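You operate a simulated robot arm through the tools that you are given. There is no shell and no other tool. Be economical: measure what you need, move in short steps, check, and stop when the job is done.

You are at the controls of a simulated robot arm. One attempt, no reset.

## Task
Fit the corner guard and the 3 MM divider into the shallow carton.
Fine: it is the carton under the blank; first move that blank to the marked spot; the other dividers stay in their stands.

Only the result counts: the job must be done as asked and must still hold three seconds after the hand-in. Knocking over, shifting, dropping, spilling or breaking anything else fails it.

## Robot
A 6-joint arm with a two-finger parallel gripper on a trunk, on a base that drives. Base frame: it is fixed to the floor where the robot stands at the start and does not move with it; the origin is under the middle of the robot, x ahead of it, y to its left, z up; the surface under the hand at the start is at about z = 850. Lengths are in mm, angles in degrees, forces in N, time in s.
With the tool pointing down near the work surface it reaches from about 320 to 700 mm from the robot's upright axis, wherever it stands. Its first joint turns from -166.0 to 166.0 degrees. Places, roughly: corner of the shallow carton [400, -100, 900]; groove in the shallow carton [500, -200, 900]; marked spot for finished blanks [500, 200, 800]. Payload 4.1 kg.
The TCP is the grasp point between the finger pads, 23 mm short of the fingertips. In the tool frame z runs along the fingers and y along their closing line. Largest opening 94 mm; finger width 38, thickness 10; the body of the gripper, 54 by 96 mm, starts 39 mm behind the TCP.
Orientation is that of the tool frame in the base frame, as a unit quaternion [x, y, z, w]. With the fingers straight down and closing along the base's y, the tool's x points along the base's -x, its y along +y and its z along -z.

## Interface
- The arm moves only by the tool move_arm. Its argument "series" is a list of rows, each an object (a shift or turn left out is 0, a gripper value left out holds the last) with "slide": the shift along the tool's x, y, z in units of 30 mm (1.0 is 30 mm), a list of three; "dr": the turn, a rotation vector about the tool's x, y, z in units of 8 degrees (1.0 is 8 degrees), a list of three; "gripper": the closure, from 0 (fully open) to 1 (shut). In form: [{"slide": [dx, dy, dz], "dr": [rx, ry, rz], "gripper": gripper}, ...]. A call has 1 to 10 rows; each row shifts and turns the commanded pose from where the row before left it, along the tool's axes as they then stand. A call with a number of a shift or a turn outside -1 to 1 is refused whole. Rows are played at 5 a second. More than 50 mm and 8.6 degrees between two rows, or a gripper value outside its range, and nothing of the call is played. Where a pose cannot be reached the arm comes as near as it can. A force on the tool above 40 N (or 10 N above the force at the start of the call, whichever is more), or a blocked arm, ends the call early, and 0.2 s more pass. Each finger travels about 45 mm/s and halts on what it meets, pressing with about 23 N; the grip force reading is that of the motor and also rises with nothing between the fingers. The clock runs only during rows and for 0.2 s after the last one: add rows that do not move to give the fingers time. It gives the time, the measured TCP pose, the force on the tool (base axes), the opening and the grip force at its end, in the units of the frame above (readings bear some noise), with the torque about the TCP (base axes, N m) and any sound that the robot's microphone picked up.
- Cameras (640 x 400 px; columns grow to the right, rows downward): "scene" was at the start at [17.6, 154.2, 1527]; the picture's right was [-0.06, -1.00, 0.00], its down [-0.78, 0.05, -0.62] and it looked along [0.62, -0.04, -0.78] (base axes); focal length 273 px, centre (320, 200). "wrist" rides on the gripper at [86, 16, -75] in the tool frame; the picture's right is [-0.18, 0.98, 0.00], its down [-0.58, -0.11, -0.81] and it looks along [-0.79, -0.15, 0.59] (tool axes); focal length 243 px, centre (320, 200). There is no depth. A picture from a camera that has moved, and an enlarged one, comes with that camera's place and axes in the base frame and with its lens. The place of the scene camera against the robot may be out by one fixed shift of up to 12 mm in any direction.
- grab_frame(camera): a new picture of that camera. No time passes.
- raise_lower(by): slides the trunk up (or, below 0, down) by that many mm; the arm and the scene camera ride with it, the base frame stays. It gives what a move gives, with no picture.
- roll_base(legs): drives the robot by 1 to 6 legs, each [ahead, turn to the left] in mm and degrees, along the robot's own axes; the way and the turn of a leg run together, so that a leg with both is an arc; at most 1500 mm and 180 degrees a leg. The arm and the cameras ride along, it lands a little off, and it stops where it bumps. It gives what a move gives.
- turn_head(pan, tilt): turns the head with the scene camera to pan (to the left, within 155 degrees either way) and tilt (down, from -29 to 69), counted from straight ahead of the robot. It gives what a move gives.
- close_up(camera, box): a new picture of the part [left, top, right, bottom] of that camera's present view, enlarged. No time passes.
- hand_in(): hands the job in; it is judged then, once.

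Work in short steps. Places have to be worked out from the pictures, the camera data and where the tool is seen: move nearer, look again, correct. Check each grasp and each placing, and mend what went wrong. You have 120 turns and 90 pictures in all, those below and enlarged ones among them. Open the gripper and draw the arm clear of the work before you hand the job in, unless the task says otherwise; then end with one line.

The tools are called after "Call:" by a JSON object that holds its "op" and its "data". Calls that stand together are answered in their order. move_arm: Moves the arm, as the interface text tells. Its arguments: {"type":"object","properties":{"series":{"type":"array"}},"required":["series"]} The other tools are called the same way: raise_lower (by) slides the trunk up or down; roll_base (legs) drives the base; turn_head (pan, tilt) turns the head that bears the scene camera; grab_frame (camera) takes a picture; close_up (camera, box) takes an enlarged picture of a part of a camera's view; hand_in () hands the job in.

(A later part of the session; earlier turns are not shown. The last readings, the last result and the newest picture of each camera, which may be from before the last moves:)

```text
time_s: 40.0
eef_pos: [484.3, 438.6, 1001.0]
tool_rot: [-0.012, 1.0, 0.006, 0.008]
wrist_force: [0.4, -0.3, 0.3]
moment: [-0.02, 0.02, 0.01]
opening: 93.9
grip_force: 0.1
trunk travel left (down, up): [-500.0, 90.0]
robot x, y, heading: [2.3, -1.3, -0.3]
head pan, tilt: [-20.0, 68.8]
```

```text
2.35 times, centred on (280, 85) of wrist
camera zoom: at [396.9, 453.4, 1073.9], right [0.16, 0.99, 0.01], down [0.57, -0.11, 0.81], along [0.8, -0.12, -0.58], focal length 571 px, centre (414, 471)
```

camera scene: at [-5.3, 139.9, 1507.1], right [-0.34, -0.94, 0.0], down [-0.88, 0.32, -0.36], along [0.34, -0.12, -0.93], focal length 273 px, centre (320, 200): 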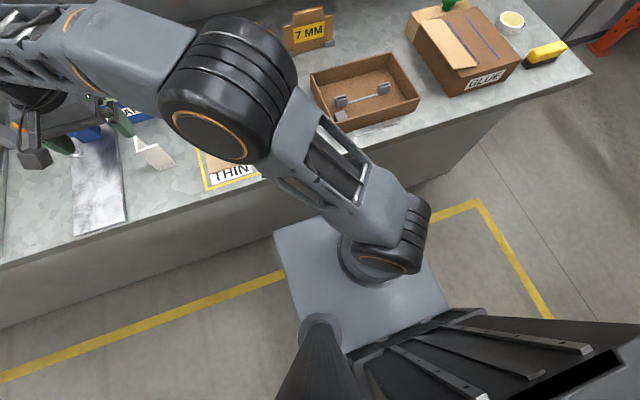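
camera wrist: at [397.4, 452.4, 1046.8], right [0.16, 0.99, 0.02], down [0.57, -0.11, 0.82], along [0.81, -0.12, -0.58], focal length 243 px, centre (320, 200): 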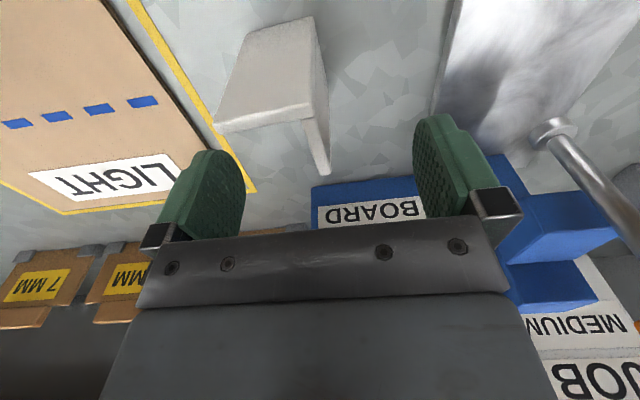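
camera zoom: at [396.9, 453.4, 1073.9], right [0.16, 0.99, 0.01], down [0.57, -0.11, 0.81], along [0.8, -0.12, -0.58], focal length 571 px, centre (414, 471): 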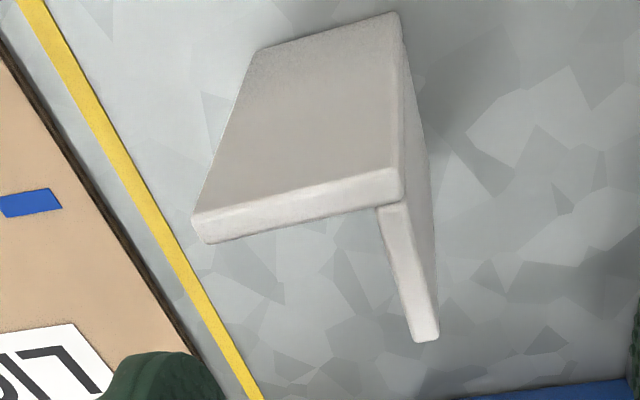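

Re-measured: wing inner face at x≈465–467, thickness ~7, yaw ~3.5°, wing centreline y≈440. I shift to x=490, fix the small tilt, add yaw, narrow the opening, and lower.

Call:
{"op": "move_arm", "data": {"series": [{"slide": [-0.2, 0.05, 0], "dr": [0.086, 0.115, -0.25], "gripper": 0.35}, {"gripper": 0.35}, {"slide": [0, 0, 0.6]}, {"slide": [0, 0, 0.5]}, {"slide": [0, 0, 0.5]}, {"slide": [0, 0, 0.3]}, {}]}}

Call:
{"op": "grab_frame", "data": {"camera": "wrist"}}

```text
time_s: 41.6
eef_pos: [491.5, 440.0, 943.5]
tool_rot: [-0.029, 1.0, -0.001, 0.0]
wrist_force: [0.1, -1.1, -0.5]
moment: [0.0, -0.01, 0.03]
opening: 61.1
grip_force: 0.0
trunk travel left (down, up): [-500.0, 90.0]
robot x, y, heading: [-2.5, 1.3, -0.0]
head pan, tilt: [-20.0, 68.8]
```

```text
51 pictures are left
camera wrist: at [404.3, 452.0, 1017.7], right [0.13, 0.99, 0.0], down [0.59, -0.08, 0.81], along [0.8, -0.1, -0.59], focal length 243 px, centre (320, 200)
```

wrist: 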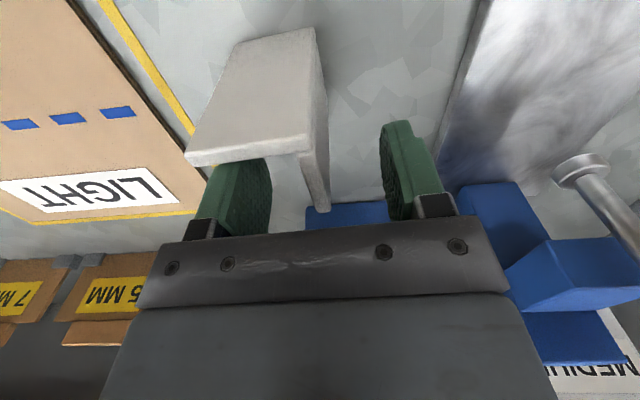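

The wing is between the fingers with nothing touching. Closing.

Call:
{"op": "move_arm", "data": {"series": [{"gripper": 0.7}, {"gripper": 0.85}, {"gripper": 1}, {"gripper": 1}, {"gripper": 1}, {"gripper": 1}, {}]}}

```text
time_s: 43.2
eef_pos: [492.0, 439.2, 942.7]
tool_rot: [-0.028, 1.0, 0.0, 0.0]
wrist_force: [0.5, 0.0, 0.2]
moment: [0.03, -0.02, -0.03]
opening: 7.1
grip_force: 22.8
trunk travel left (down, up): [-500.0, 90.0]
robot x, y, heading: [0.8, 5.0, -0.2]
head pan, tilt: [-20.0, 68.8]
```

Gripped at 7.1 mm, which matches the wing thickness. Lifting and checking.

Call:
{"op": "move_arm", "data": {"series": [{"slide": [0, 0, -0.3]}, {"slide": [0, 0, -0.8]}, {"slide": [0, 0, -1]}, {"slide": [0, 0, -1]}, {"slide": [0, 0, -1]}, {}]}}

Call:
{"op": "close_up", "data": {"camera": "wrist", "box": [150, 0, 450, 240]}}

```text
time_s: 44.6
eef_pos: [491.0, 438.6, 1064.7]
tool_rot: [-0.029, 1.0, 0.001, 0.0]
wrist_force: [0.3, 0.3, 0.4]
moment: [0.01, 0.01, 0.05]
opening: 7.3
grip_force: 23.4
trunk travel left (down, up): [-500.0, 90.0]
robot x, y, heading: [1.3, -2.2, 0.1]
head pan, tilt: [-20.0, 68.8]
```

```text
1.67 times, centred on (300, 120) of wrist
camera zoom: at [403.9, 451.3, 1140.1], right [0.13, 0.99, 0.0], down [0.59, -0.08, 0.81], along [0.8, -0.1, -0.59], focal length 404 px, centre (353, 333)
```

zoom: 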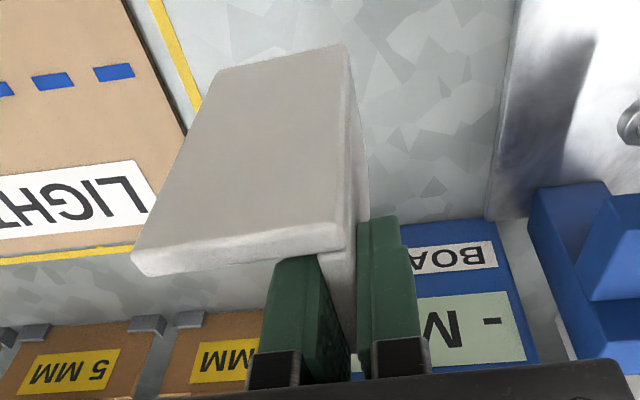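

The guard is held firmly. Re-measuring the carton: near face x≈396, left face y≈-41, rim z≈912, yaw ≈0, size ≈180×252. I carry the guard toward the carton at height and look down into the corner.

Call:
{"op": "move_arm", "data": {"series": [{"slide": [0.14, 0, -0.4], "dr": [0, 0, 0.41]}, {"slide": [0.14, -0.95, -0.2]}, {"slide": [0.14, -0.95, -0.2]}, {"slide": [0.14, -0.95, -0.2]}, {"slide": [0.14, -0.95, -0.2]}, {"slide": [0.14, -0.95, -0.2]}, {"slide": [0.14, -0.95, -0.2]}, {"slide": [0.14, -0.95, -0.2]}, {"slide": [0.14, -0.95, -0.2]}, {"slide": [0.14, -0.95, -0.2]}]}}

Call:
{"op": "move_arm", "data": {"series": [{"slide": [0.14, -0.95, 0]}, {"slide": [0.14, -0.95, 0]}, {"slide": [0.14, -0.95, 0]}, {"slide": [0.14, -0.95, 0]}, {"slide": [0.14, -0.95, 0]}, {"slide": [0.14, -0.95, 0]}, {"slide": [0.14, -0.95, 0]}, {"slide": [0.14, -0.95, 0]}, {"slide": [0.14, -0.95, 0]}, {}]}}

Call:
{"op": "grab_frame", "data": {"camera": "wrist"}}

```text
time_s: 46.8
eef_pos: [447.3, 180.7, 1133.1]
tool_rot: [0.0, 1.0, 0.0, 0.0]
wrist_force: [0.1, 0.1, -0.5]
moment: [0.0, 0.0, -0.02]
opening: 7.2
grip_force: 22.9
trunk travel left (down, up): [-500.0, 90.0]
robot x, y, heading: [-4.0, 2.3, 0.0]
head pan, tilt: [-20.0, 68.8]
```

```text
time_s: 49.0
eef_pos: [410.7, -75.1, 1131.1]
tool_rot: [0.001, 1.0, 0.0, 0.0]
wrist_force: [0.0, -0.9, -0.3]
moment: [0.01, 0.0, 0.01]
opening: 7.0
grip_force: 23.4
trunk travel left (down, up): [-500.0, 90.0]
robot x, y, heading: [2.9, -1.4, -0.3]
head pan, tilt: [-20.0, 68.8]
```

```text
49 pictures are left
camera wrist: at [323.1, -57.8, 1206.4], right [0.18, 0.98, 0.0], down [0.58, -0.11, 0.81], along [0.79, -0.15, -0.59], focal length 243 px, centre (320, 200)
```

wrist: 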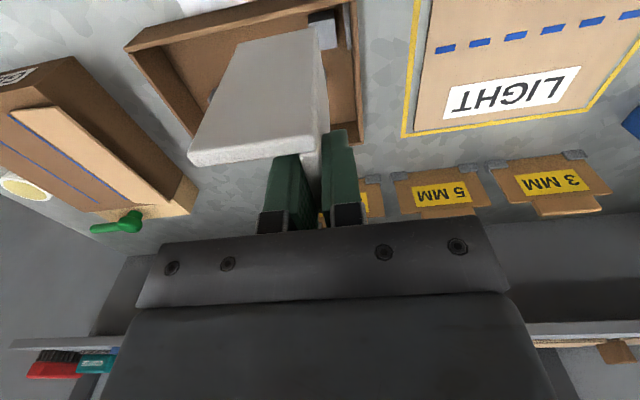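

The corner is right at the image edge; I back off 45 mm and shift −y by 40 to see it clear of the guard.

Call:
{"op": "move_arm", "data": {"series": [{"slide": [0.75, -0.7, 0]}, {"slide": [0.75, -0.7, 0]}, {}]}}

Call:
{"op": "close_up", "data": {"camera": "wrist", "box": [300, 10, 400, 90]}}

Call:
{"op": "turn_head", "data": {"pan": -30, "tilt": 60}}

Call:
{"op": "grab_frame", "data": {"camera": "scene"}}

```text
time_s: 49.8
eef_pos: [364.3, -115.5, 1130.9]
tool_rot: [0.0, 1.0, 0.0, -0.001]
wrist_force: [-0.4, 0.4, -0.6]
moment: [-0.02, -0.03, 0.03]
opening: 7.0
grip_force: 22.4
trunk travel left (down, up): [-500.0, 90.0]
robot x, y, heading: [3.5, -1.3, -0.0]
head pan, tilt: [-20.0, 68.8]
```

```text
5.00 times, centred on (350, 50) of wrist
camera zoom: at [278.1, -98.4, 1207.2], right [0.18, 0.98, 0.0], down [0.58, -0.11, 0.81], along [0.79, -0.15, -0.59], focal length 1213 px, centre (170, 950)
```

zoom: 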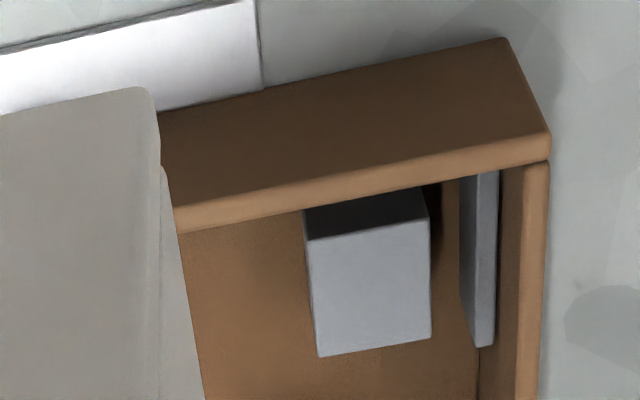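

```text
time_s: 50.5
eef_pos: [364.3, -115.7, 1133.1]
tool_rot: [0.0, 1.0, 0.0, 0.0]
wrist_force: [0.3, 0.4, 0.1]
moment: [-0.01, -0.04, -0.02]
opening: 7.5
grip_force: 22.9
trunk travel left (down, up): [-500.0, 90.0]
robot x, y, heading: [-2.3, -0.2, -0.2]
head pan, tilt: [-30.0, 60.0]
```

```text
47 pictures are left
camera scene: at [-0.1, 125.5, 1516.5], right [-0.5, -0.87, 0.0], down [-0.75, 0.43, -0.5], along [0.43, -0.25, -0.87], focal length 273 px, centre (320, 200)
```

scene: 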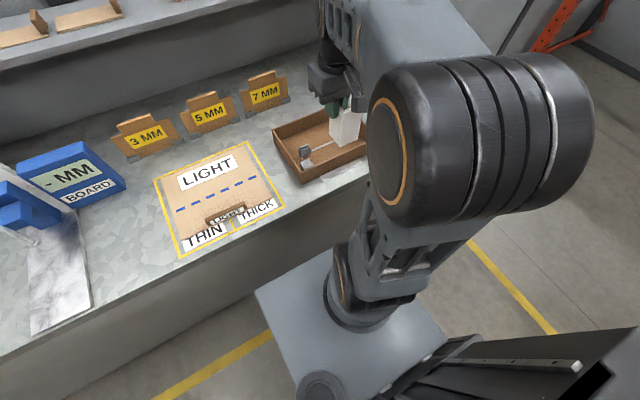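

The corner pocket: block top about x 420–452, y −91…−61; plate on the left wall with inner face y≈−48. So the wing slots are ~12 wide; I want the guard's outer faces at x≈409.5, y≈−51 → TCP ≈(439.5,−54.5). Moving above and measuring the guard in hand.

Call:
{"op": "move_arm", "data": {"series": [{"slide": [-0.84, 0.68, 0.5]}, {"slide": [-0.84, 0.68, 0.5]}, {"slide": [-0.84, 0.68, 0.5]}, {"slide": [0, 0, 0.7]}, {"slide": [0, 0, 0.7]}, {"slide": [0, 0, 0.4]}, {}]}}

Call:
{"op": "close_up", "data": {"camera": "wrist", "box": [170, 0, 370, 170]}}

Call:
{"op": "close_up", "data": {"camera": "scene", "box": [260, 60, 380, 200]}}

```text
time_s: 52.1
eef_pos: [440.6, -54.4, 1032.0]
tool_rot: [0.001, 1.0, 0.0, 0.001]
wrist_force: [0.0, 0.1, -0.4]
moment: [-0.04, 0.0, 0.01]
opening: 7.2
grip_force: 23.2
trunk travel left (down, up): [-500.0, 90.0]
robot x, y, heading: [-4.7, -3.9, 0.1]
head pan, tilt: [-30.0, 60.0]
```

```text
2.35 times, centred on (270, 85) of wrist
camera zoom: at [355.0, -38.3, 1107.2], right [0.18, 0.98, 0.0], down [0.58, -0.11, 0.81], along [0.79, -0.15, -0.59], focal length 571 px, centre (438, 471)
```

zoom: 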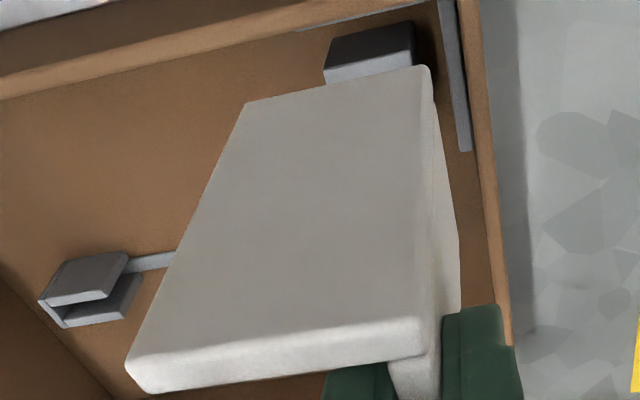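

```text
2.86 times, centred on (320, 130) of scene
camera zoom: at [0.0, 125.5, 1516.5], right [-0.5, -0.87, 0.0], down [-0.75, 0.43, -0.5], along [0.43, -0.25, -0.87], focal length 779 px, centre (320, 400)
```

zoom: 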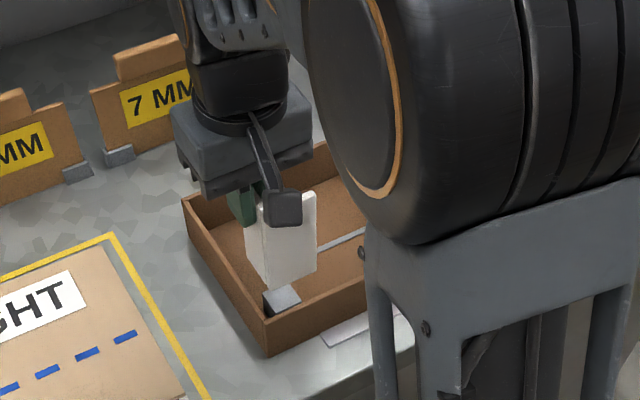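

The near plate is now visible (inner face x≈411) and the block's near face is at x≈422.5; guard bottom's front face is at x≈409, side y≈−51. I shift +4 in x and lower to just above the block for a check.

Call:
{"op": "move_arm", "data": {"series": [{"slide": [-0.13, 0, 0.4]}, {"slide": [0, 0, 0.5]}, {"slide": [0, 0, 0.3]}, {}]}}

Call:
{"op": "close_up", "data": {"camera": "wrist", "box": [230, 0, 360, 110]}}

Call:
{"op": "close_up", "data": {"camera": "scene", "box": [320, 120, 380, 190]}}

```text
time_s: 53.1
eef_pos: [445.3, -54.3, 995.0]
tool_rot: [0.0, 1.0, 0.0, -0.001]
wrist_force: [0.8, 0.2, -0.4]
moment: [-0.04, 0.02, -0.01]
opening: 7.1
grip_force: 22.9
trunk travel left (down, up): [-500.0, 90.0]
robot x, y, heading: [-1.1, -0.4, 0.0]
head pan, tilt: [-30.0, 60.0]
```

```text
3.64 times, centred on (295, 55) of wrist
camera zoom: at [359.2, -38.0, 1070.4], right [0.18, 0.98, 0.0], down [0.58, -0.11, 0.81], along [0.79, -0.15, -0.59], focal length 882 px, centre (411, 727)
```

zoom: 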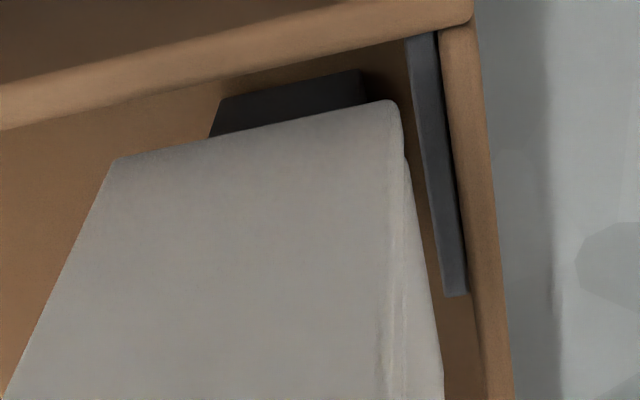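

```text
5.71 times, centred on (350, 155) of scene
camera zoom: at [0.0, 125.5, 1516.5], right [-0.5, -0.87, 0.0], down [-0.75, 0.43, -0.5], along [0.43, -0.25, -0.87], focal length 1558 px, centre (149, 457)
```

zoom: 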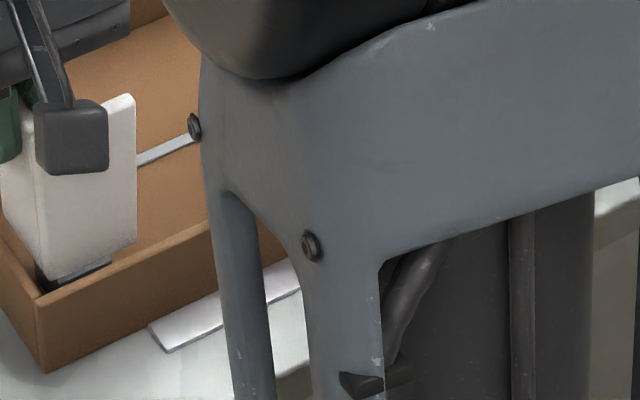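

Guard bottom now: front face x≈413.8, side face y≈−50.2, versus slot x 411.4–422.5, y −49…−60.5. I nudge −1.2 mm in y and lower 30 mm.

Call:
{"op": "move_arm", "data": {"series": [{"slide": [0, -0.04, 0.1]}, {"slide": [0, 0, 0.2]}, {"slide": [0, 0, 0.25]}, {"slide": [0, 0, 0.25]}, {"slide": [0, 0, 0.2]}, {}]}}

Call:
{"op": "close_up", "data": {"camera": "wrist", "box": [230, 0, 360, 110]}}

```text
time_s: 54.5
eef_pos: [443.9, -55.4, 967.3]
tool_rot: [0.0, 1.0, 0.0, 0.0]
wrist_force: [0.9, -0.3, 0.7]
moment: [-0.01, -0.01, 0.01]
opening: 7.0
grip_force: 23.2
trunk travel left (down, up): [-500.0, 90.0]
robot x, y, heading: [-1.8, 0.2, 0.0]
head pan, tilt: [-30.0, 60.0]
```

```text
3.64 times, centred on (295, 55) of wrist
camera zoom: at [359.4, -38.1, 1040.8], right [0.18, 0.98, 0.0], down [0.58, -0.11, 0.81], along [0.79, -0.15, -0.59], focal length 882 px, centre (411, 727)
```

zoom: 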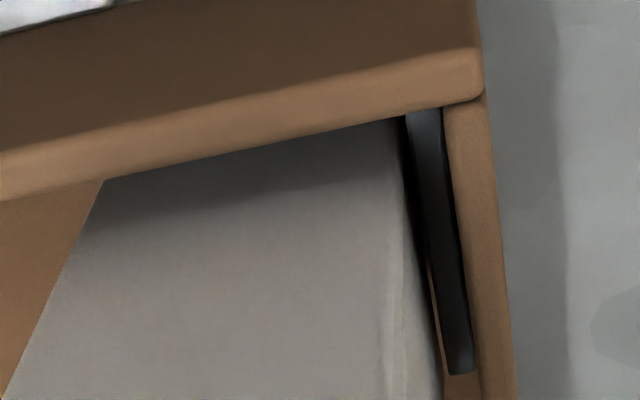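

No contact force, and the guard bottom (≈874) is already below the plate and block tops, so it is in the slot. Lowering on to the floor.

Call:
{"op": "move_arm", "data": {"series": [{"slide": [0, 0, 0.2]}, {"slide": [0, 0, 0.2]}, {"slide": [0, 0, 0.1]}, {"slide": [0, 0, 0.1]}, {"slide": [0, 0, 0.1]}, {}]}}

```text
time_s: 55.9
eef_pos: [445.8, -56.3, 946.4]
tool_rot: [0.0, 1.0, 0.0, 0.002]
wrist_force: [-0.1, 3.1, 16.7]
moment: [0.03, -0.37, -0.01]
opening: 7.5
grip_force: 23.3
trunk travel left (down, up): [-500.0, 90.0]
robot x, y, heading: [-1.9, 2.6, -0.1]
head pan, tilt: [-30.0, 60.0]
```

It has seated: 16.7 N up at z≈946, where the carton floor should be. I ease, release, and lift away.

Call:
{"op": "move_arm", "data": {"series": [{"slide": [0, 0, -0.04]}, {"gripper": 0.85}, {"gripper": 0.75}, {"gripper": 0.7}, {}, {"slide": [0, 0, -0.5]}, {"slide": [0, 0, -1]}, {"slide": [0, 0, -1]}, {"slide": [0, 0, -1]}, {"slide": [0, 0, -1]}]}}

Call:
{"op": "move_arm", "data": {"series": [{"slide": [1, -1, -0.5], "gripper": 0}, {"slide": [1, -1, 0]}, {"slide": [0.8, -1, 0]}, {}]}}

Call:
{"op": "grab_frame", "data": {"camera": "wrist"}}

Call:
{"op": "close_up", "data": {"camera": "wrist", "box": [230, 0, 450, 180]}}

```text
time_s: 58.1
eef_pos: [444.4, -56.9, 1081.1]
tool_rot: [0.0, 1.0, 0.001, 0.0]
wrist_force: [0.3, -0.3, -0.2]
moment: [0.01, 0.0, 0.01]
opening: 28.2
grip_force: 0.0
trunk travel left (down, up): [-500.0, 90.0]
robot x, y, heading: [0.8, 0.7, 0.0]
head pan, tilt: [-30.0, 60.0]
```

```text
time_s: 59.1
eef_pos: [361.3, -145.6, 1097.1]
tool_rot: [0.0, 1.0, 0.001, 0.0]
wrist_force: [0.0, 0.5, 0.3]
moment: [0.01, -0.02, 0.02]
opening: 93.8
grip_force: 0.0
trunk travel left (down, up): [-500.0, 90.0]
robot x, y, heading: [-0.6, 0.9, -0.1]
head pan, tilt: [-30.0, 60.0]
```

```text
41 pictures are left
camera wrist: at [275.4, -128.6, 1172.5], right [0.18, 0.98, 0.0], down [0.58, -0.11, 0.81], along [0.79, -0.15, -0.59], focal length 243 px, centre (320, 200)
```

wrist: 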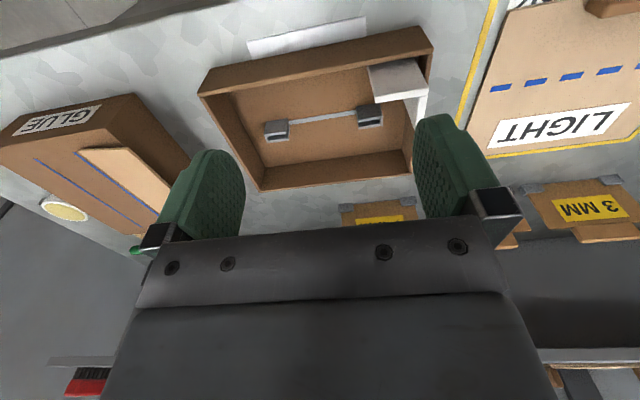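

```text
2.22 times, centred on (340, 90) of wrist
camera zoom: at [275.4, -128.6, 1172.5], right [0.18, 0.98, 0.0], down [0.58, -0.11, 0.81], along [0.79, -0.15, -0.59], focal length 539 px, centre (276, 444)
```

zoom: 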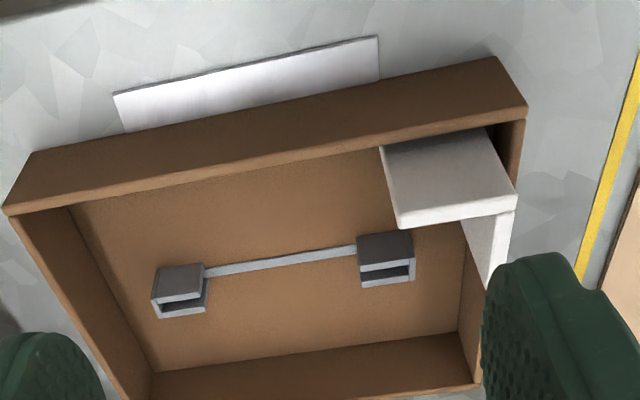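

The guard stands seated in its corner pocket. Groove brackets are near (501,−99) and (505,−238). The 3 MM divider stands at about (748,300), beyond reach from here, so I'll shift the base; first a look behind.

Call:
{"op": "turn_head", "data": {"pan": 150, "tilt": 45}}

Call:
{"op": "grab_frame", "data": {"camera": "scene"}}

Call:
{"op": "turn_head", "data": {"pan": 35, "tilt": 69}}

Call:
{"op": "grab_frame", "data": {"camera": "scene"}}

```text
time_s: 61.8
eef_pos: [362.3, -146.8, 1097.4]
tool_rot: [0.0, 1.0, 0.0, 0.0]
wrist_force: [-0.3, -0.5, -0.4]
moment: [-0.03, 0.02, 0.01]
opening: 94.0
grip_force: 0.0
trunk travel left (down, up): [-500.0, 90.0]
robot x, y, heading: [0.9, 0.1, 0.1]
head pan, tilt: [150.0, 45.0]
```

```text
39 pictures are left
camera scene: at [-128.1, 199.7, 1536.0], right [0.5, 0.86, 0.0], down [0.61, -0.35, -0.71], along [-0.61, 0.35, -0.71], focal length 273 px, centre (320, 200)
```

scene: 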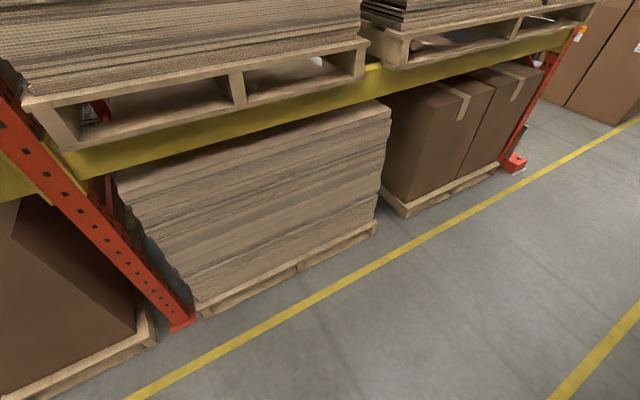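

```text
time_s: 63.8
eef_pos: [362.4, -146.3, 1098.0]
tool_rot: [0.001, 1.0, 0.0, 0.0]
wrist_force: [0.0, -0.5, 0.3]
moment: [-0.03, 0.01, 0.01]
opening: 94.1
grip_force: 0.0
trunk travel left (down, up): [-500.0, 90.0]
robot x, y, heading: [-4.1, 0.7, 0.0]
head pan, tilt: [35.0, 68.8]
```

```text
38 pictures are left
camera scene: at [-11.9, 191.0, 1507.1], right [0.57, -0.82, 0.0], down [-0.76, -0.53, -0.36], along [0.3, 0.21, -0.93], focal length 273 px, centre (320, 200)
```

scene: 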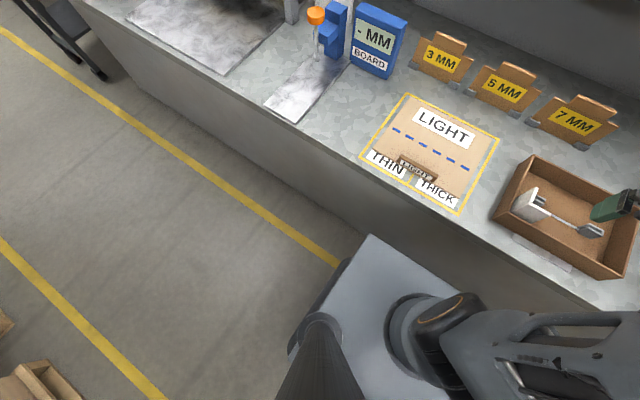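

The aisle behind is free. I back up 150 mm, turn left, go 230 mm, turn back right, with the arm high; then check where I am.

Call:
{"op": "roll_base", "data": {"legs": [[-150, 0], [0, 90], [230, 0], [0, -90]]}}

```text
time_s: 74.1
eef_pos: [208.1, 72.7, 1097.4]
tool_rot: [0.01, 1.0, 0.0, 0.0]
wrist_force: [-0.6, 0.4, -1.1]
moment: [-0.02, -0.02, 0.02]
opening: 94.0
grip_force: 0.1
trunk travel left (down, up): [-500.0, 90.0]
robot x, y, heading: [-152.0, 226.0, -1.4]
head pan, tilt: [35.0, 68.8]
```

Landed at (−152, 226), heading −1.4°. Now forward 200 mm with a slight heading correction, arm is high and will be at x≈410, z≈1097, clear of everything.

Call:
{"op": "roll_base", "data": {"legs": [[200, 1.4]]}}

Call:
{"op": "turn_head", "data": {"pan": 0, "tilt": 69}}

Call:
{"op": "grab_frame", "data": {"camera": "scene"}}

```text
time_s: 75.7
eef_pos: [412.0, 79.7, 1096.9]
tool_rot: [-0.003, 1.0, 0.0, -0.002]
wrist_force: [0.6, 0.5, -0.2]
moment: [0.02, -0.01, 0.0]
opening: 94.0
grip_force: 0.0
trunk travel left (down, up): [-500.0, 90.0]
robot x, y, heading: [50.0, 226.8, 0.3]
head pan, tilt: [35.0, 68.8]
```

```text
time_s: 76.7
eef_pos: [411.2, 79.8, 1098.9]
tool_rot: [-0.003, 1.0, 0.0, 0.0]
wrist_force: [0.0, 0.0, 0.5]
moment: [0.0, 0.01, 0.0]
opening: 94.0
grip_force: 0.1
trunk travel left (down, up): [-500.0, 90.0]
robot x, y, heading: [48.0, 224.7, 0.1]
head pan, tilt: [0.0, 68.8]
```

```text
37 pictures are left
camera scene: at [46.2, 383.3, 1507.1], right [0.0, -1.0, 0.0], down [-0.93, 0.0, -0.36], along [0.36, 0.0, -0.93], focal length 273 px, centre (320, 200)
```

scene: 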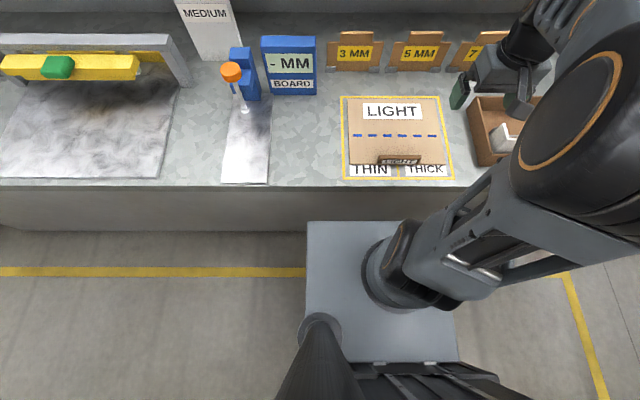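

The 3 MM divider is at about (746, 272), 698 mm from the axis: too close to the limit. I'll creep 50 mm further forward; it stops if it bumps.

Call:
{"op": "roll_base", "data": {"legs": [[50, 0]]}}

```text
time_s: 77.7
eef_pos: [462.4, 80.8, 1098.3]
tool_rot: [-0.002, 1.0, 0.001, -0.001]
wrist_force: [0.1, 0.3, -0.6]
moment: [0.01, 0.01, 0.01]
opening: 94.2
grip_force: 0.0
trunk travel left (down, up): [-500.0, 90.0]
robot x, y, heading: [95.7, 226.0, 0.2]
head pan, tilt: [0.0, 68.8]
```

Base now at (95.7, 226). I move the hand to view the 3 MM divider from about (640,272).

Call:
{"op": "move_arm", "data": {"series": [{"slide": [-0.74, 0.8, 0.05]}, {"slide": [-0.74, 0.8, 0.05]}, {"slide": [-0.74, 0.8, 0.05]}, {"slide": [-0.74, 0.8, 0.05]}, {"slide": [-0.74, 0.8, 0.05]}, {"slide": [-0.74, 0.8, 0.05]}, {"slide": [-0.74, 0.8, 0.05]}, {"slide": [-0.74, 0.8, 0.05]}, {}]}}

Call:
{"op": "grab_frame", "data": {"camera": "wrist"}}

Call:
{"op": "close_up", "data": {"camera": "wrist", "box": [200, 50, 440, 250]}}

```text
time_s: 79.7
eef_pos: [639.3, 273.2, 1084.3]
tool_rot: [-0.003, 1.0, -0.001, 0.0]
wrist_force: [-0.3, 0.2, 0.0]
moment: [0.0, 0.03, 0.02]
opening: 94.0
grip_force: 0.1
trunk travel left (down, up): [-500.0, 90.0]
robot x, y, heading: [98.2, 225.4, 0.4]
head pan, tilt: [0.0, 68.8]
```

```text
36 pictures are left
camera wrist: at [553.2, 290.6, 1159.0], right [0.18, 0.98, 0.0], down [0.58, -0.11, 0.81], along [0.79, -0.14, -0.59], focal length 243 px, centre (320, 200)
```

wrist: 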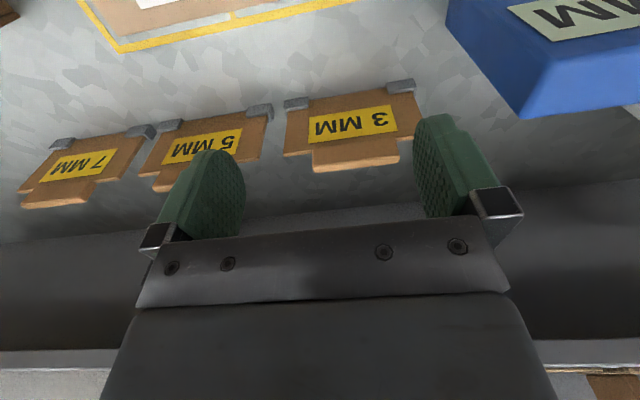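

```text
2.00 times, centred on (320, 150) of wrist
camera zoom: at [553.2, 290.6, 1159.0], right [0.18, 0.98, 0.0], down [0.58, -0.11, 0.81], along [0.79, -0.14, -0.59], focal length 485 px, centre (320, 300)
```

zoom: 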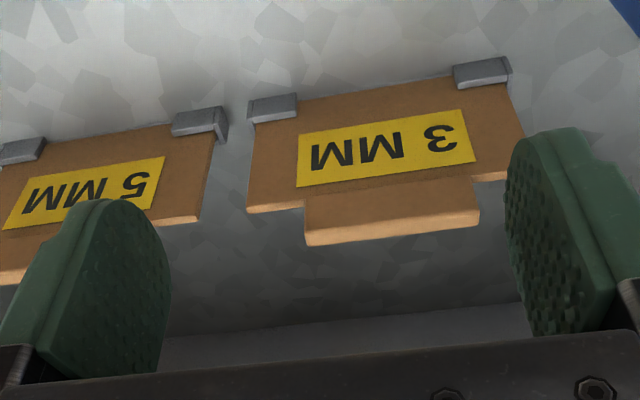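

Triangulation: divider plate front x≈737, y 211–383, shoulders z≈949, tab y 250–339 with top z≈978. I turn the hand 90° to close along x and move above the tab.

Call:
{"op": "move_arm", "data": {"series": [{"dr": [0, 0, 1]}, {"dr": [0, 0, 1]}, {"dr": [0, 0, 1]}, {"dr": [0, 0, 1]}, {"dr": [0, 0, 1]}, {"dr": [0, 0, 1]}, {"dr": [0, 0, 1]}, {"dr": [0, 0, 1]}, {"dr": [0, 0, 1]}, {"dr": [0, 0, 1]}]}}

Call:
{"op": "move_arm", "data": {"series": [{"dr": [0, 0, 1]}, {"dr": [0, 0, 0.2]}, {"slide": [0.2, 0.8, 0.3]}, {"slide": [0.2, 0.8, 0.3]}, {"slide": [0.2, 0.8, 0.3]}, {"slide": [0.1, 0.8, 0.3]}, {}]}}

Call:
{"op": "grab_frame", "data": {"camera": "wrist"}}

Call:
{"op": "turn_head", "data": {"pan": 5, "tilt": 45}}

Call:
{"op": "grab_frame", "data": {"camera": "scene"}}

```text
time_s: 81.9
eef_pos: [638.7, 272.7, 1085.5]
tool_rot: [0.642, 0.767, 0.001, 0.0]
wrist_force: [-0.2, -0.1, -0.4]
moment: [0.01, 0.03, 0.02]
opening: 94.1
grip_force: 0.1
trunk travel left (down, up): [-500.0, 90.0]
robot x, y, heading: [96.4, 222.3, 0.4]
head pan, tilt: [0.0, 68.8]
```

```text
time_s: 83.5
eef_pos: [734.2, 294.9, 1047.8]
tool_rot: [0.703, 0.711, -0.001, -0.001]
wrist_force: [0.5, -1.0, -0.4]
moment: [-0.02, -0.02, 0.02]
opening: 94.0
grip_force: 0.1
trunk travel left (down, up): [-500.0, 90.0]
robot x, y, heading: [101.6, 222.6, 0.2]
head pan, tilt: [0.0, 68.8]
```

```text
34 pictures are left
camera wrist: at [750.4, 383.1, 1123.0], right [0.98, -0.17, 0.0], down [-0.1, -0.58, 0.81], along [-0.14, -0.79, -0.59], focal length 243 px, centre (320, 200)
```

wrist: 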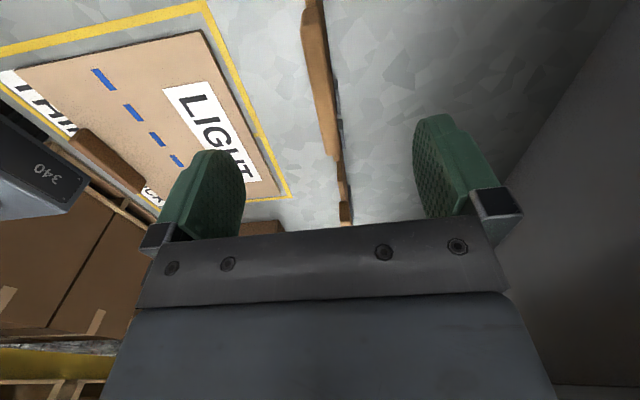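

```text
time_s: 84.3
eef_pos: [734.5, 295.2, 1048.7]
tool_rot: [0.703, 0.711, 0.0, 0.0]
wrist_force: [0.3, 0.0, -0.1]
moment: [0.04, 0.0, 0.02]
opening: 94.1
grip_force: 0.1
trunk travel left (down, up): [-500.0, 90.0]
robot x, y, heading: [95.8, 225.4, 0.3]
head pan, tilt: [5.0, 45.0]
```

```text
33 pictures are left
camera scene: at [121.2, 390.7, 1535.9], right [0.09, -1.0, 0.0], down [-0.7, -0.06, -0.71], along [0.7, 0.06, -0.71], focal length 273 px, centre (320, 200)
```

scene: 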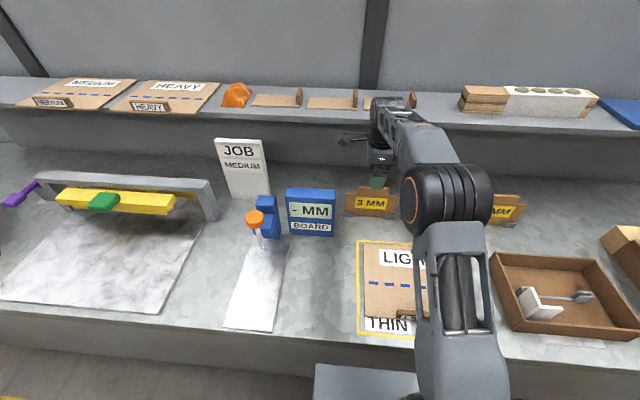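

Zooming in on the tab from above to pin down its x and yaw.

Call:
{"op": "close_up", "data": {"camera": "wrist", "box": [250, 0, 420, 130]}}

Call:
{"op": "close_up", "data": {"camera": "wrist", "box": [270, 110, 410, 230]}}

```text
3.08 times, centred on (335, 65) of wrist
camera zoom: at [750.1, 383.1, 1123.3], right [0.98, -0.17, 0.0], down [-0.1, -0.58, 0.81], along [-0.14, -0.79, -0.59], focal length 746 px, centre (274, 615)
```

zoom: 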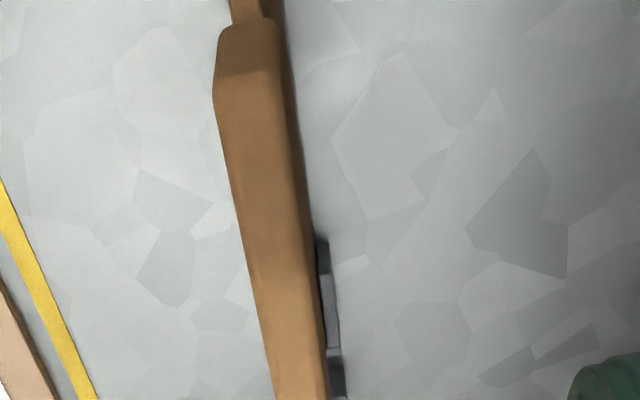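

```text
3.33 times, centred on (340, 170) of wrist
camera zoom: at [750.1, 383.1, 1123.3], right [0.98, -0.17, 0.0], down [-0.1, -0.58, 0.81], along [-0.14, -0.79, -0.59], focal length 809 px, centre (253, 300)
```

zoom: 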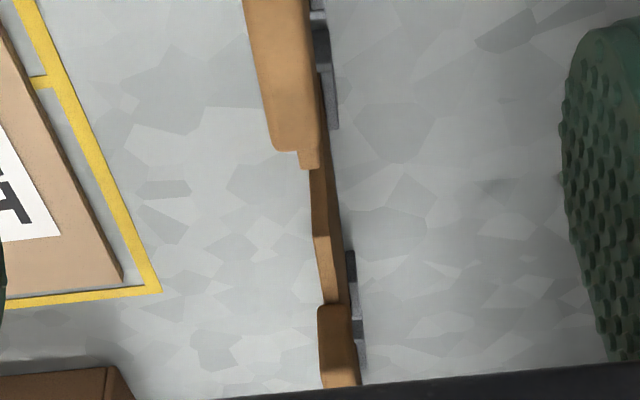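

The tab is a ~11.5 mm thick handle, x 731–742, y 247–336, yaw ≈0. I shift +2.5 in x, −3 in y, lower to z≈966 and close.

Call:
{"op": "move_arm", "data": {"series": [{"slide": [-0.1, 0.08, 0.5], "dr": [0, 0, 0.08]}, {"slide": [0, 0, 0.8]}, {"slide": [0, 0, 0.8]}, {"slide": [0, 0, 0.4]}, {"slide": [0, 0, 0.25]}, {}]}}

Call:
{"op": "grab_frame", "data": {"camera": "wrist"}}

```text
time_s: 85.7
eef_pos: [736.4, 290.0, 965.8]
tool_rot: [0.707, 0.708, 0.0, 0.0]
wrist_force: [0.0, 0.0, 0.6]
moment: [0.02, 0.01, -0.01]
opening: 94.0
grip_force: 0.1
trunk travel left (down, up): [-500.0, 90.0]
robot x, y, heading: [101.6, 225.9, 0.5]
head pan, tilt: [5.0, 45.0]
```

```text
30 pictures are left
camera wrist: at [752.6, 379.7, 1041.3], right [0.98, -0.18, 0.0], down [-0.11, -0.58, 0.81], along [-0.15, -0.79, -0.59], focal length 243 px, centre (320, 200)
```

wrist: 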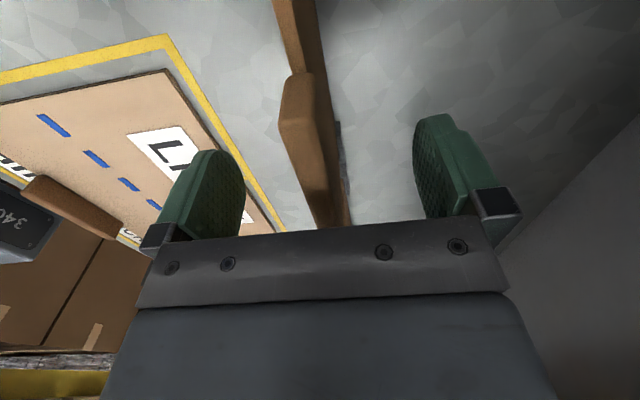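

Tab is centred between the fingers. Closing.

Call:
{"op": "move_arm", "data": {"series": [{"gripper": 0.5}, {"gripper": 0.8}, {"gripper": 1}, {"gripper": 1}, {"gripper": 1}, {"gripper": 1}, {"gripper": 1}, {}]}}

Call:
{"op": "grab_frame", "data": {"camera": "wrist"}}

```text
time_s: 87.5
eef_pos: [736.8, 292.7, 965.7]
tool_rot: [0.707, 0.707, 0.0, 0.0]
wrist_force: [5.8, 1.2, 0.6]
moment: [0.04, -0.06, 0.01]
opening: 11.7
grip_force: 23.0
trunk travel left (down, up): [-500.0, 90.0]
robot x, y, heading: [100.1, 226.9, -0.0]
head pan, tilt: [5.0, 45.0]
```

```text
29 pictures are left
camera wrist: at [753.2, 379.6, 1041.5], right [0.98, -0.18, 0.0], down [-0.11, -0.58, 0.81], along [-0.15, -0.79, -0.59], focal length 243 px, centre (320, 200)
```

wrist: 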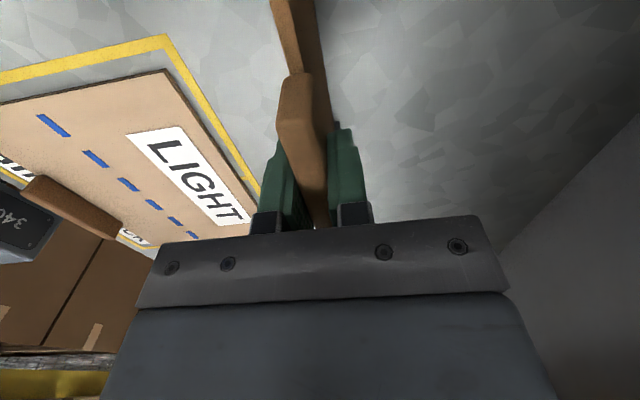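

Gripped (11.7 mm), with a 5.8 N side load in +x. I yield 1 mm in +x and lift straight up slowly.

Call:
{"op": "move_arm", "data": {"series": [{"slide": [0, 0.04, 0]}, {"slide": [0, 0, -0.2]}, {"slide": [0, 0, -0.4]}, {"slide": [0, 0, -0.6]}, {"slide": [0, 0, -0.8]}, {"slide": [0, 0, -0.8]}, {"slide": [0, 0, -0.8]}, {}]}}

Call:
{"op": "grab_frame", "data": {"camera": "scene"}}

Call:
{"op": "close_up", "data": {"camera": "wrist", "box": [220, 0, 400, 220]}}

```text
time_s: 89.3
eef_pos: [737.1, 291.3, 1074.2]
tool_rot: [0.707, 0.707, 0.0, -0.001]
wrist_force: [0.1, -0.4, -1.3]
moment: [0.0, -0.01, -0.03]
opening: 11.3
grip_force: 22.6
trunk travel left (down, up): [-500.0, 90.0]
robot x, y, heading: [96.9, 223.3, 0.1]
head pan, tilt: [5.0, 45.0]
```

```text
28 pictures are left
camera scene: at [121.2, 390.7, 1536.0], right [0.09, -1.0, 0.0], down [-0.7, -0.06, -0.71], along [0.7, 0.06, -0.71], focal length 273 px, centre (320, 200)
```

scene: 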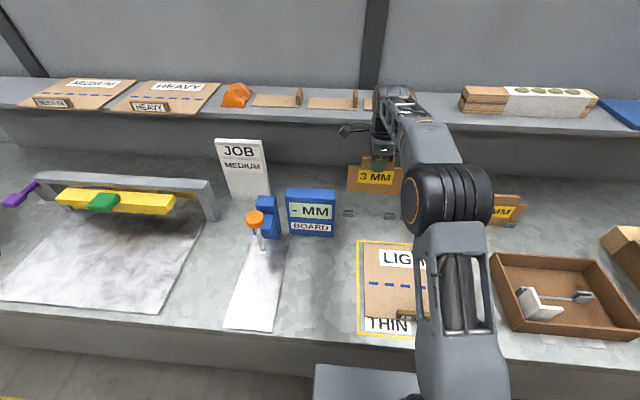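

```text
1.82 times, centred on (310, 110) of wrist
camera zoom: at [754.0, 380.6, 1149.9], right [0.98, -0.18, 0.0], down [-0.11, -0.58, 0.81], along [-0.15, -0.79, -0.59], focal length 441 px, centre (338, 364)
```

zoom: 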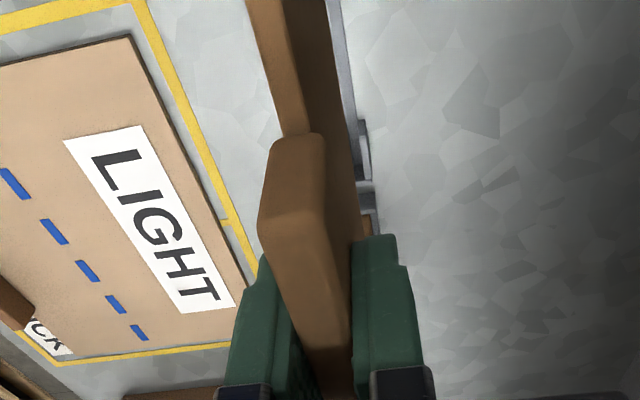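

The divider is free of its stand. I'll draw straight back in −x past the other stands, then carry it over to the carton.

Call:
{"op": "move_arm", "data": {"series": [{"slide": [0, -0.6, -0.3]}, {"slide": [0, -0.9, -0.3]}, {"slide": [0, -0.9, -0.2]}, {"slide": [0, -0.9, 0]}, {"slide": [0, -0.9, 0]}, {"slide": [0, -0.9, 0]}, {"slide": [0, -0.9, 0]}, {"slide": [0, -0.9, 0]}, {"slide": [0, -0.6, 0]}, {"slide": [0, -0.3, 0]}]}}

Call:
{"op": "move_arm", "data": {"series": [{"slide": [-0.6, 0, 0]}, {"slide": [-0.9, 0, 0]}, {"slide": [-0.9, 0, 0]}, {"slide": [-0.9, 0, 0]}, {"slide": [-0.9, 0, 0]}, {"slide": [-0.9, 0, 0]}, {"slide": [-0.9, 0, 0]}, {"slide": [-0.9, 0, 0]}, {"slide": [-0.9, 0, 0]}, {"slide": [-0.9, 0, 0]}]}}

Call:
{"op": "move_arm", "data": {"series": [{"slide": [-0.9, 0, 0]}, {"slide": [-0.9, 0, 0]}, {"slide": [-0.9, 0, 0]}, {"slide": [-0.9, 0, 0]}, {"slide": [-0.9, 0, 0]}, {"slide": [-0.9, 0, 0]}, {"slide": [-0.6, 0, 0]}, {"slide": [-0.3, 0, 0]}, {}]}}

Call:
{"op": "turn_head", "data": {"pan": -35, "tilt": 55}}

Call:
{"op": "grab_frame", "data": {"camera": "scene"}}

Call:
{"op": "grab_frame", "data": {"camera": "wrist"}}

```text
time_s: 91.5
eef_pos: [504.7, 292.3, 1097.8]
tool_rot: [0.707, 0.707, 0.0, 0.0]
wrist_force: [-1.1, -0.8, -0.4]
moment: [0.0, 0.01, 0.01]
opening: 11.5
grip_force: 23.3
trunk travel left (down, up): [-500.0, 90.0]
robot x, y, heading: [99.7, 224.3, 0.2]
head pan, tilt: [5.0, 45.0]
```

```text
time_s: 93.7
eef_pos: [503.9, 30.1, 1100.3]
tool_rot: [0.706, 0.708, 0.0, -0.002]
wrist_force: [0.4, -0.2, -0.4]
moment: [-0.01, 0.01, -0.01]
opening: 11.4
grip_force: 22.9
trunk travel left (down, up): [-500.0, 90.0]
robot x, y, heading: [97.9, 227.2, 0.3]
head pan, tilt: [5.0, 45.0]
```

```text
time_s: 95.7
eef_pos: [504.7, -159.1, 1097.6]
tool_rot: [0.707, 0.707, -0.001, 0.0]
wrist_force: [0.2, -0.4, -0.5]
moment: [-0.02, 0.02, 0.01]
opening: 11.4
grip_force: 23.2
trunk travel left (down, up): [-500.0, 90.0]
robot x, y, heading: [102.1, 226.3, 0.2]
head pan, tilt: [5.0, 45.0]
```

```text
time_s: 96.8
eef_pos: [503.9, -159.3, 1098.5]
tool_rot: [0.707, 0.707, 0.0, 0.0]
wrist_force: [0.0, 0.5, -0.4]
moment: [0.01, 0.0, -0.02]
opening: 11.5
grip_force: 22.6
trunk travel left (down, up): [-500.0, 90.0]
robot x, y, heading: [98.1, 223.7, 0.2]
head pan, tilt: [-35.0, 55.0]
```

```text
26 pictures are left
camera scene: at [99.5, 342.0, 1522.6], right [-0.57, -0.82, 0.0], down [-0.67, 0.47, -0.57], along [0.47, -0.33, -0.82], focal length 273 px, centre (320, 200)
```

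scene: 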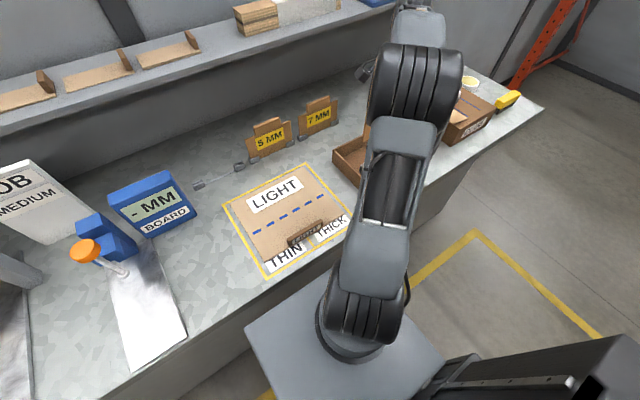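

```text
25 pictures are left
camera wrist: at [520.5, -70.5, 1173.8], right [0.98, -0.18, 0.0], down [-0.11, -0.58, 0.81], along [-0.15, -0.79, -0.59], focal length 243 px, centre (320, 200)
```

wrist: 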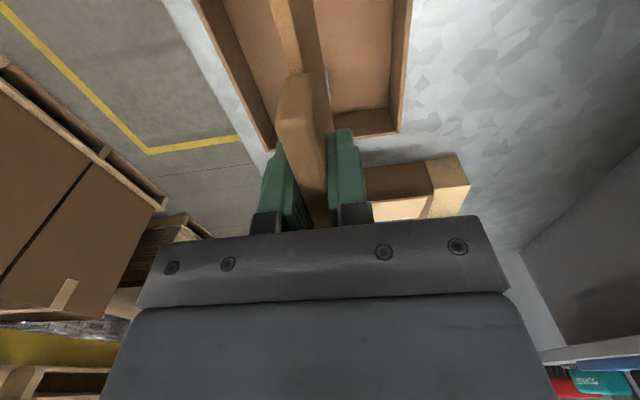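

The arm hides the scene view, so I offset the hand to (420,−70), keeping it high, to see both brackets with the wrist camera beside the divider.

Call:
{"op": "move_arm", "data": {"series": [{"slide": [0.9, -0.9, 0]}, {"slide": [0.9, -0.9, 0]}, {"slide": [0.9, -0.9, 0]}, {"slide": [0.3, -0.1, 0]}, {}]}}

Call:
{"op": "grab_frame", "data": {"camera": "wrist"}}

Call:
{"op": "close_up", "data": {"camera": "wrist", "box": [310, 0, 450, 120]}}

```text
time_s: 98.0
eef_pos: [419.1, -68.2, 1098.3]
tool_rot: [0.707, 0.707, 0.0, 0.0]
wrist_force: [-0.3, 0.0, -0.1]
moment: [0.0, 0.02, -0.01]
opening: 11.7
grip_force: 23.1
trunk travel left (down, up): [-500.0, 90.0]
robot x, y, heading: [99.3, 220.7, 0.3]
head pan, tilt: [-35.0, 55.0]
```

```text
24 pictures are left
camera wrist: at [434.9, 19.3, 1174.0], right [0.98, -0.18, 0.0], down [-0.11, -0.58, 0.81], along [-0.15, -0.79, -0.59], focal length 243 px, centre (320, 200)
```

wrist: 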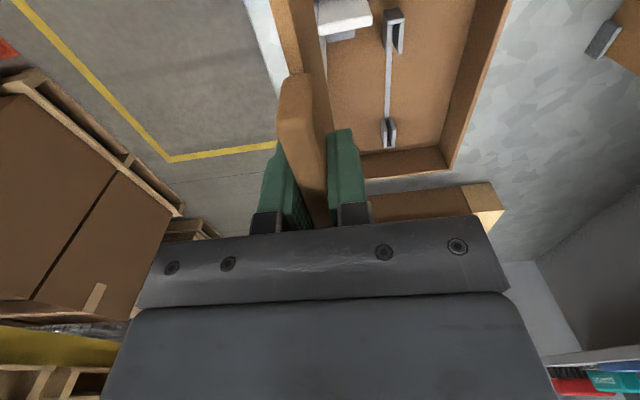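

```text
3.33 times, centred on (380, 60) of wrist
camera zoom: at [434.9, 19.3, 1174.0], right [0.98, -0.18, 0.0], down [-0.11, -0.58, 0.81], along [-0.15, -0.79, -0.59], focal length 809 px, centre (120, 667)
```

zoom: 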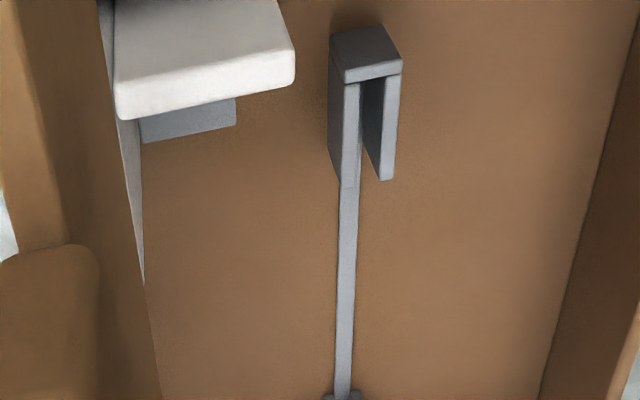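

Left bracket: top z≈889, slot x≈488.6–495 (centre ≈492), closed end at y≈−86. Zooming the right bracket and the divider's lower body.

Call:
{"op": "close_up", "data": {"camera": "wrist", "box": [350, 90, 430, 160]}}

Call:
{"op": "close_up", "data": {"camera": "wrist", "box": [250, 0, 390, 120]}}

```text
5.71 times, centred on (390, 125) of wrist
camera zoom: at [434.9, 19.3, 1174.0], right [0.98, -0.18, 0.0], down [-0.11, -0.58, 0.81], along [-0.15, -0.79, -0.59], focal length 1386 px, centre (-80, 629)
```

zoom: 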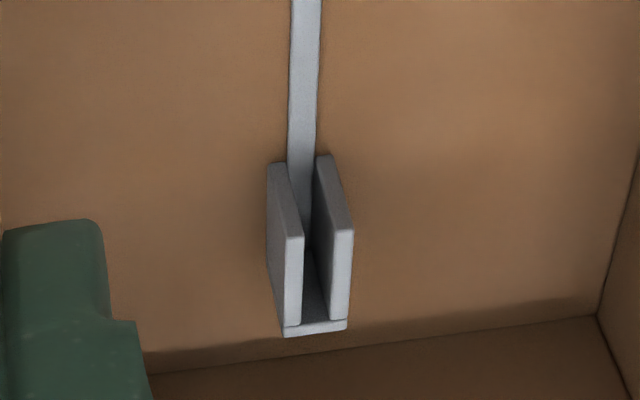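

```text
3.33 times, centred on (320, 60) of wrist
camera zoom: at [434.9, 19.3, 1174.0], right [0.98, -0.18, 0.0], down [-0.11, -0.58, 0.81], along [-0.15, -0.79, -0.59], focal length 809 px, centre (320, 667)
```

zoom: 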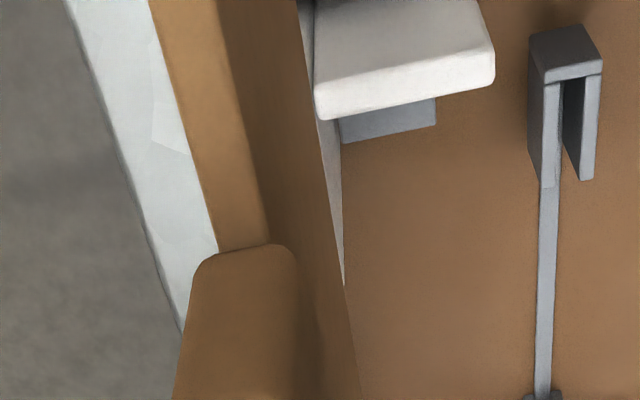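

Right bracket slot x≈488–495 too, closed end y≈−245. So the groove centre is (492.6, −165.6), straight along y; divider body is ~150 wide and ~6 thick, 0.5 mm off the tool centre. Moving over it by +74 in x and −97 in y, then lowering to just above the brackets.

Call:
{"op": "move_arm", "data": {"series": [{"slide": [-0.8, 0.62, 0]}, {"slide": [-0.85, 0.62, 0]}, {"slide": [-0.8, 0.62, 0]}, {"slide": [-0.8, 0.61, 0]}, {}, {}]}}

Call:
{"op": "move_arm", "data": {"series": [{"slide": [0, 0, 0.6]}, {"slide": [0, 0, 0.8]}, {"slide": [0, 0, 0.8]}, {"slide": [0, 0, 0.5]}, {}, {}]}}

Call:
{"op": "grab_frame", "data": {"camera": "wrist"}}

```text
time_s: 99.4
eef_pos: [495.7, -165.1, 1099.1]
tool_rot: [0.706, 0.708, 0.0, 0.0]
wrist_force: [0.4, -0.7, -0.7]
moment: [0.03, 0.03, -0.02]
opening: 11.4
grip_force: 23.1
trunk travel left (down, up): [-500.0, 90.0]
robot x, y, heading: [97.8, 225.6, 0.4]
head pan, tilt: [-35.0, 55.0]
```

```text
time_s: 100.8
eef_pos: [493.8, -165.6, 1017.4]
tool_rot: [0.707, 0.707, 0.0, 0.0]
wrist_force: [-0.5, 0.3, -0.4]
moment: [0.0, -0.05, 0.02]
opening: 11.7
grip_force: 23.3
trunk travel left (down, up): [-500.0, 90.0]
robot x, y, heading: [100.0, 224.2, 0.3]
head pan, tilt: [-35.0, 55.0]
```

```text
20 pictures are left
camera wrist: at [510.4, -77.2, 1092.5], right [0.98, -0.18, 0.0], down [-0.11, -0.58, 0.81], along [-0.15, -0.79, -0.59], focal length 243 px, centre (320, 200)
```

wrist: 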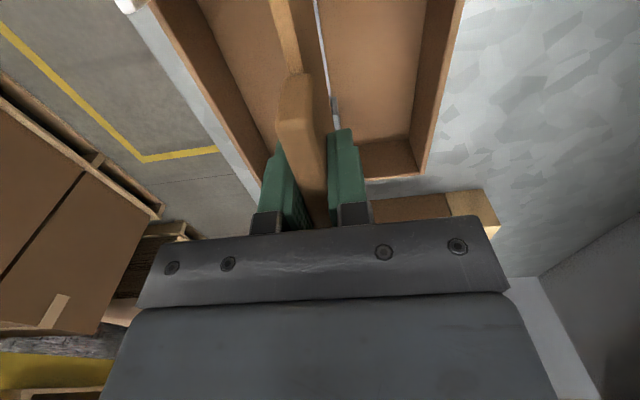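

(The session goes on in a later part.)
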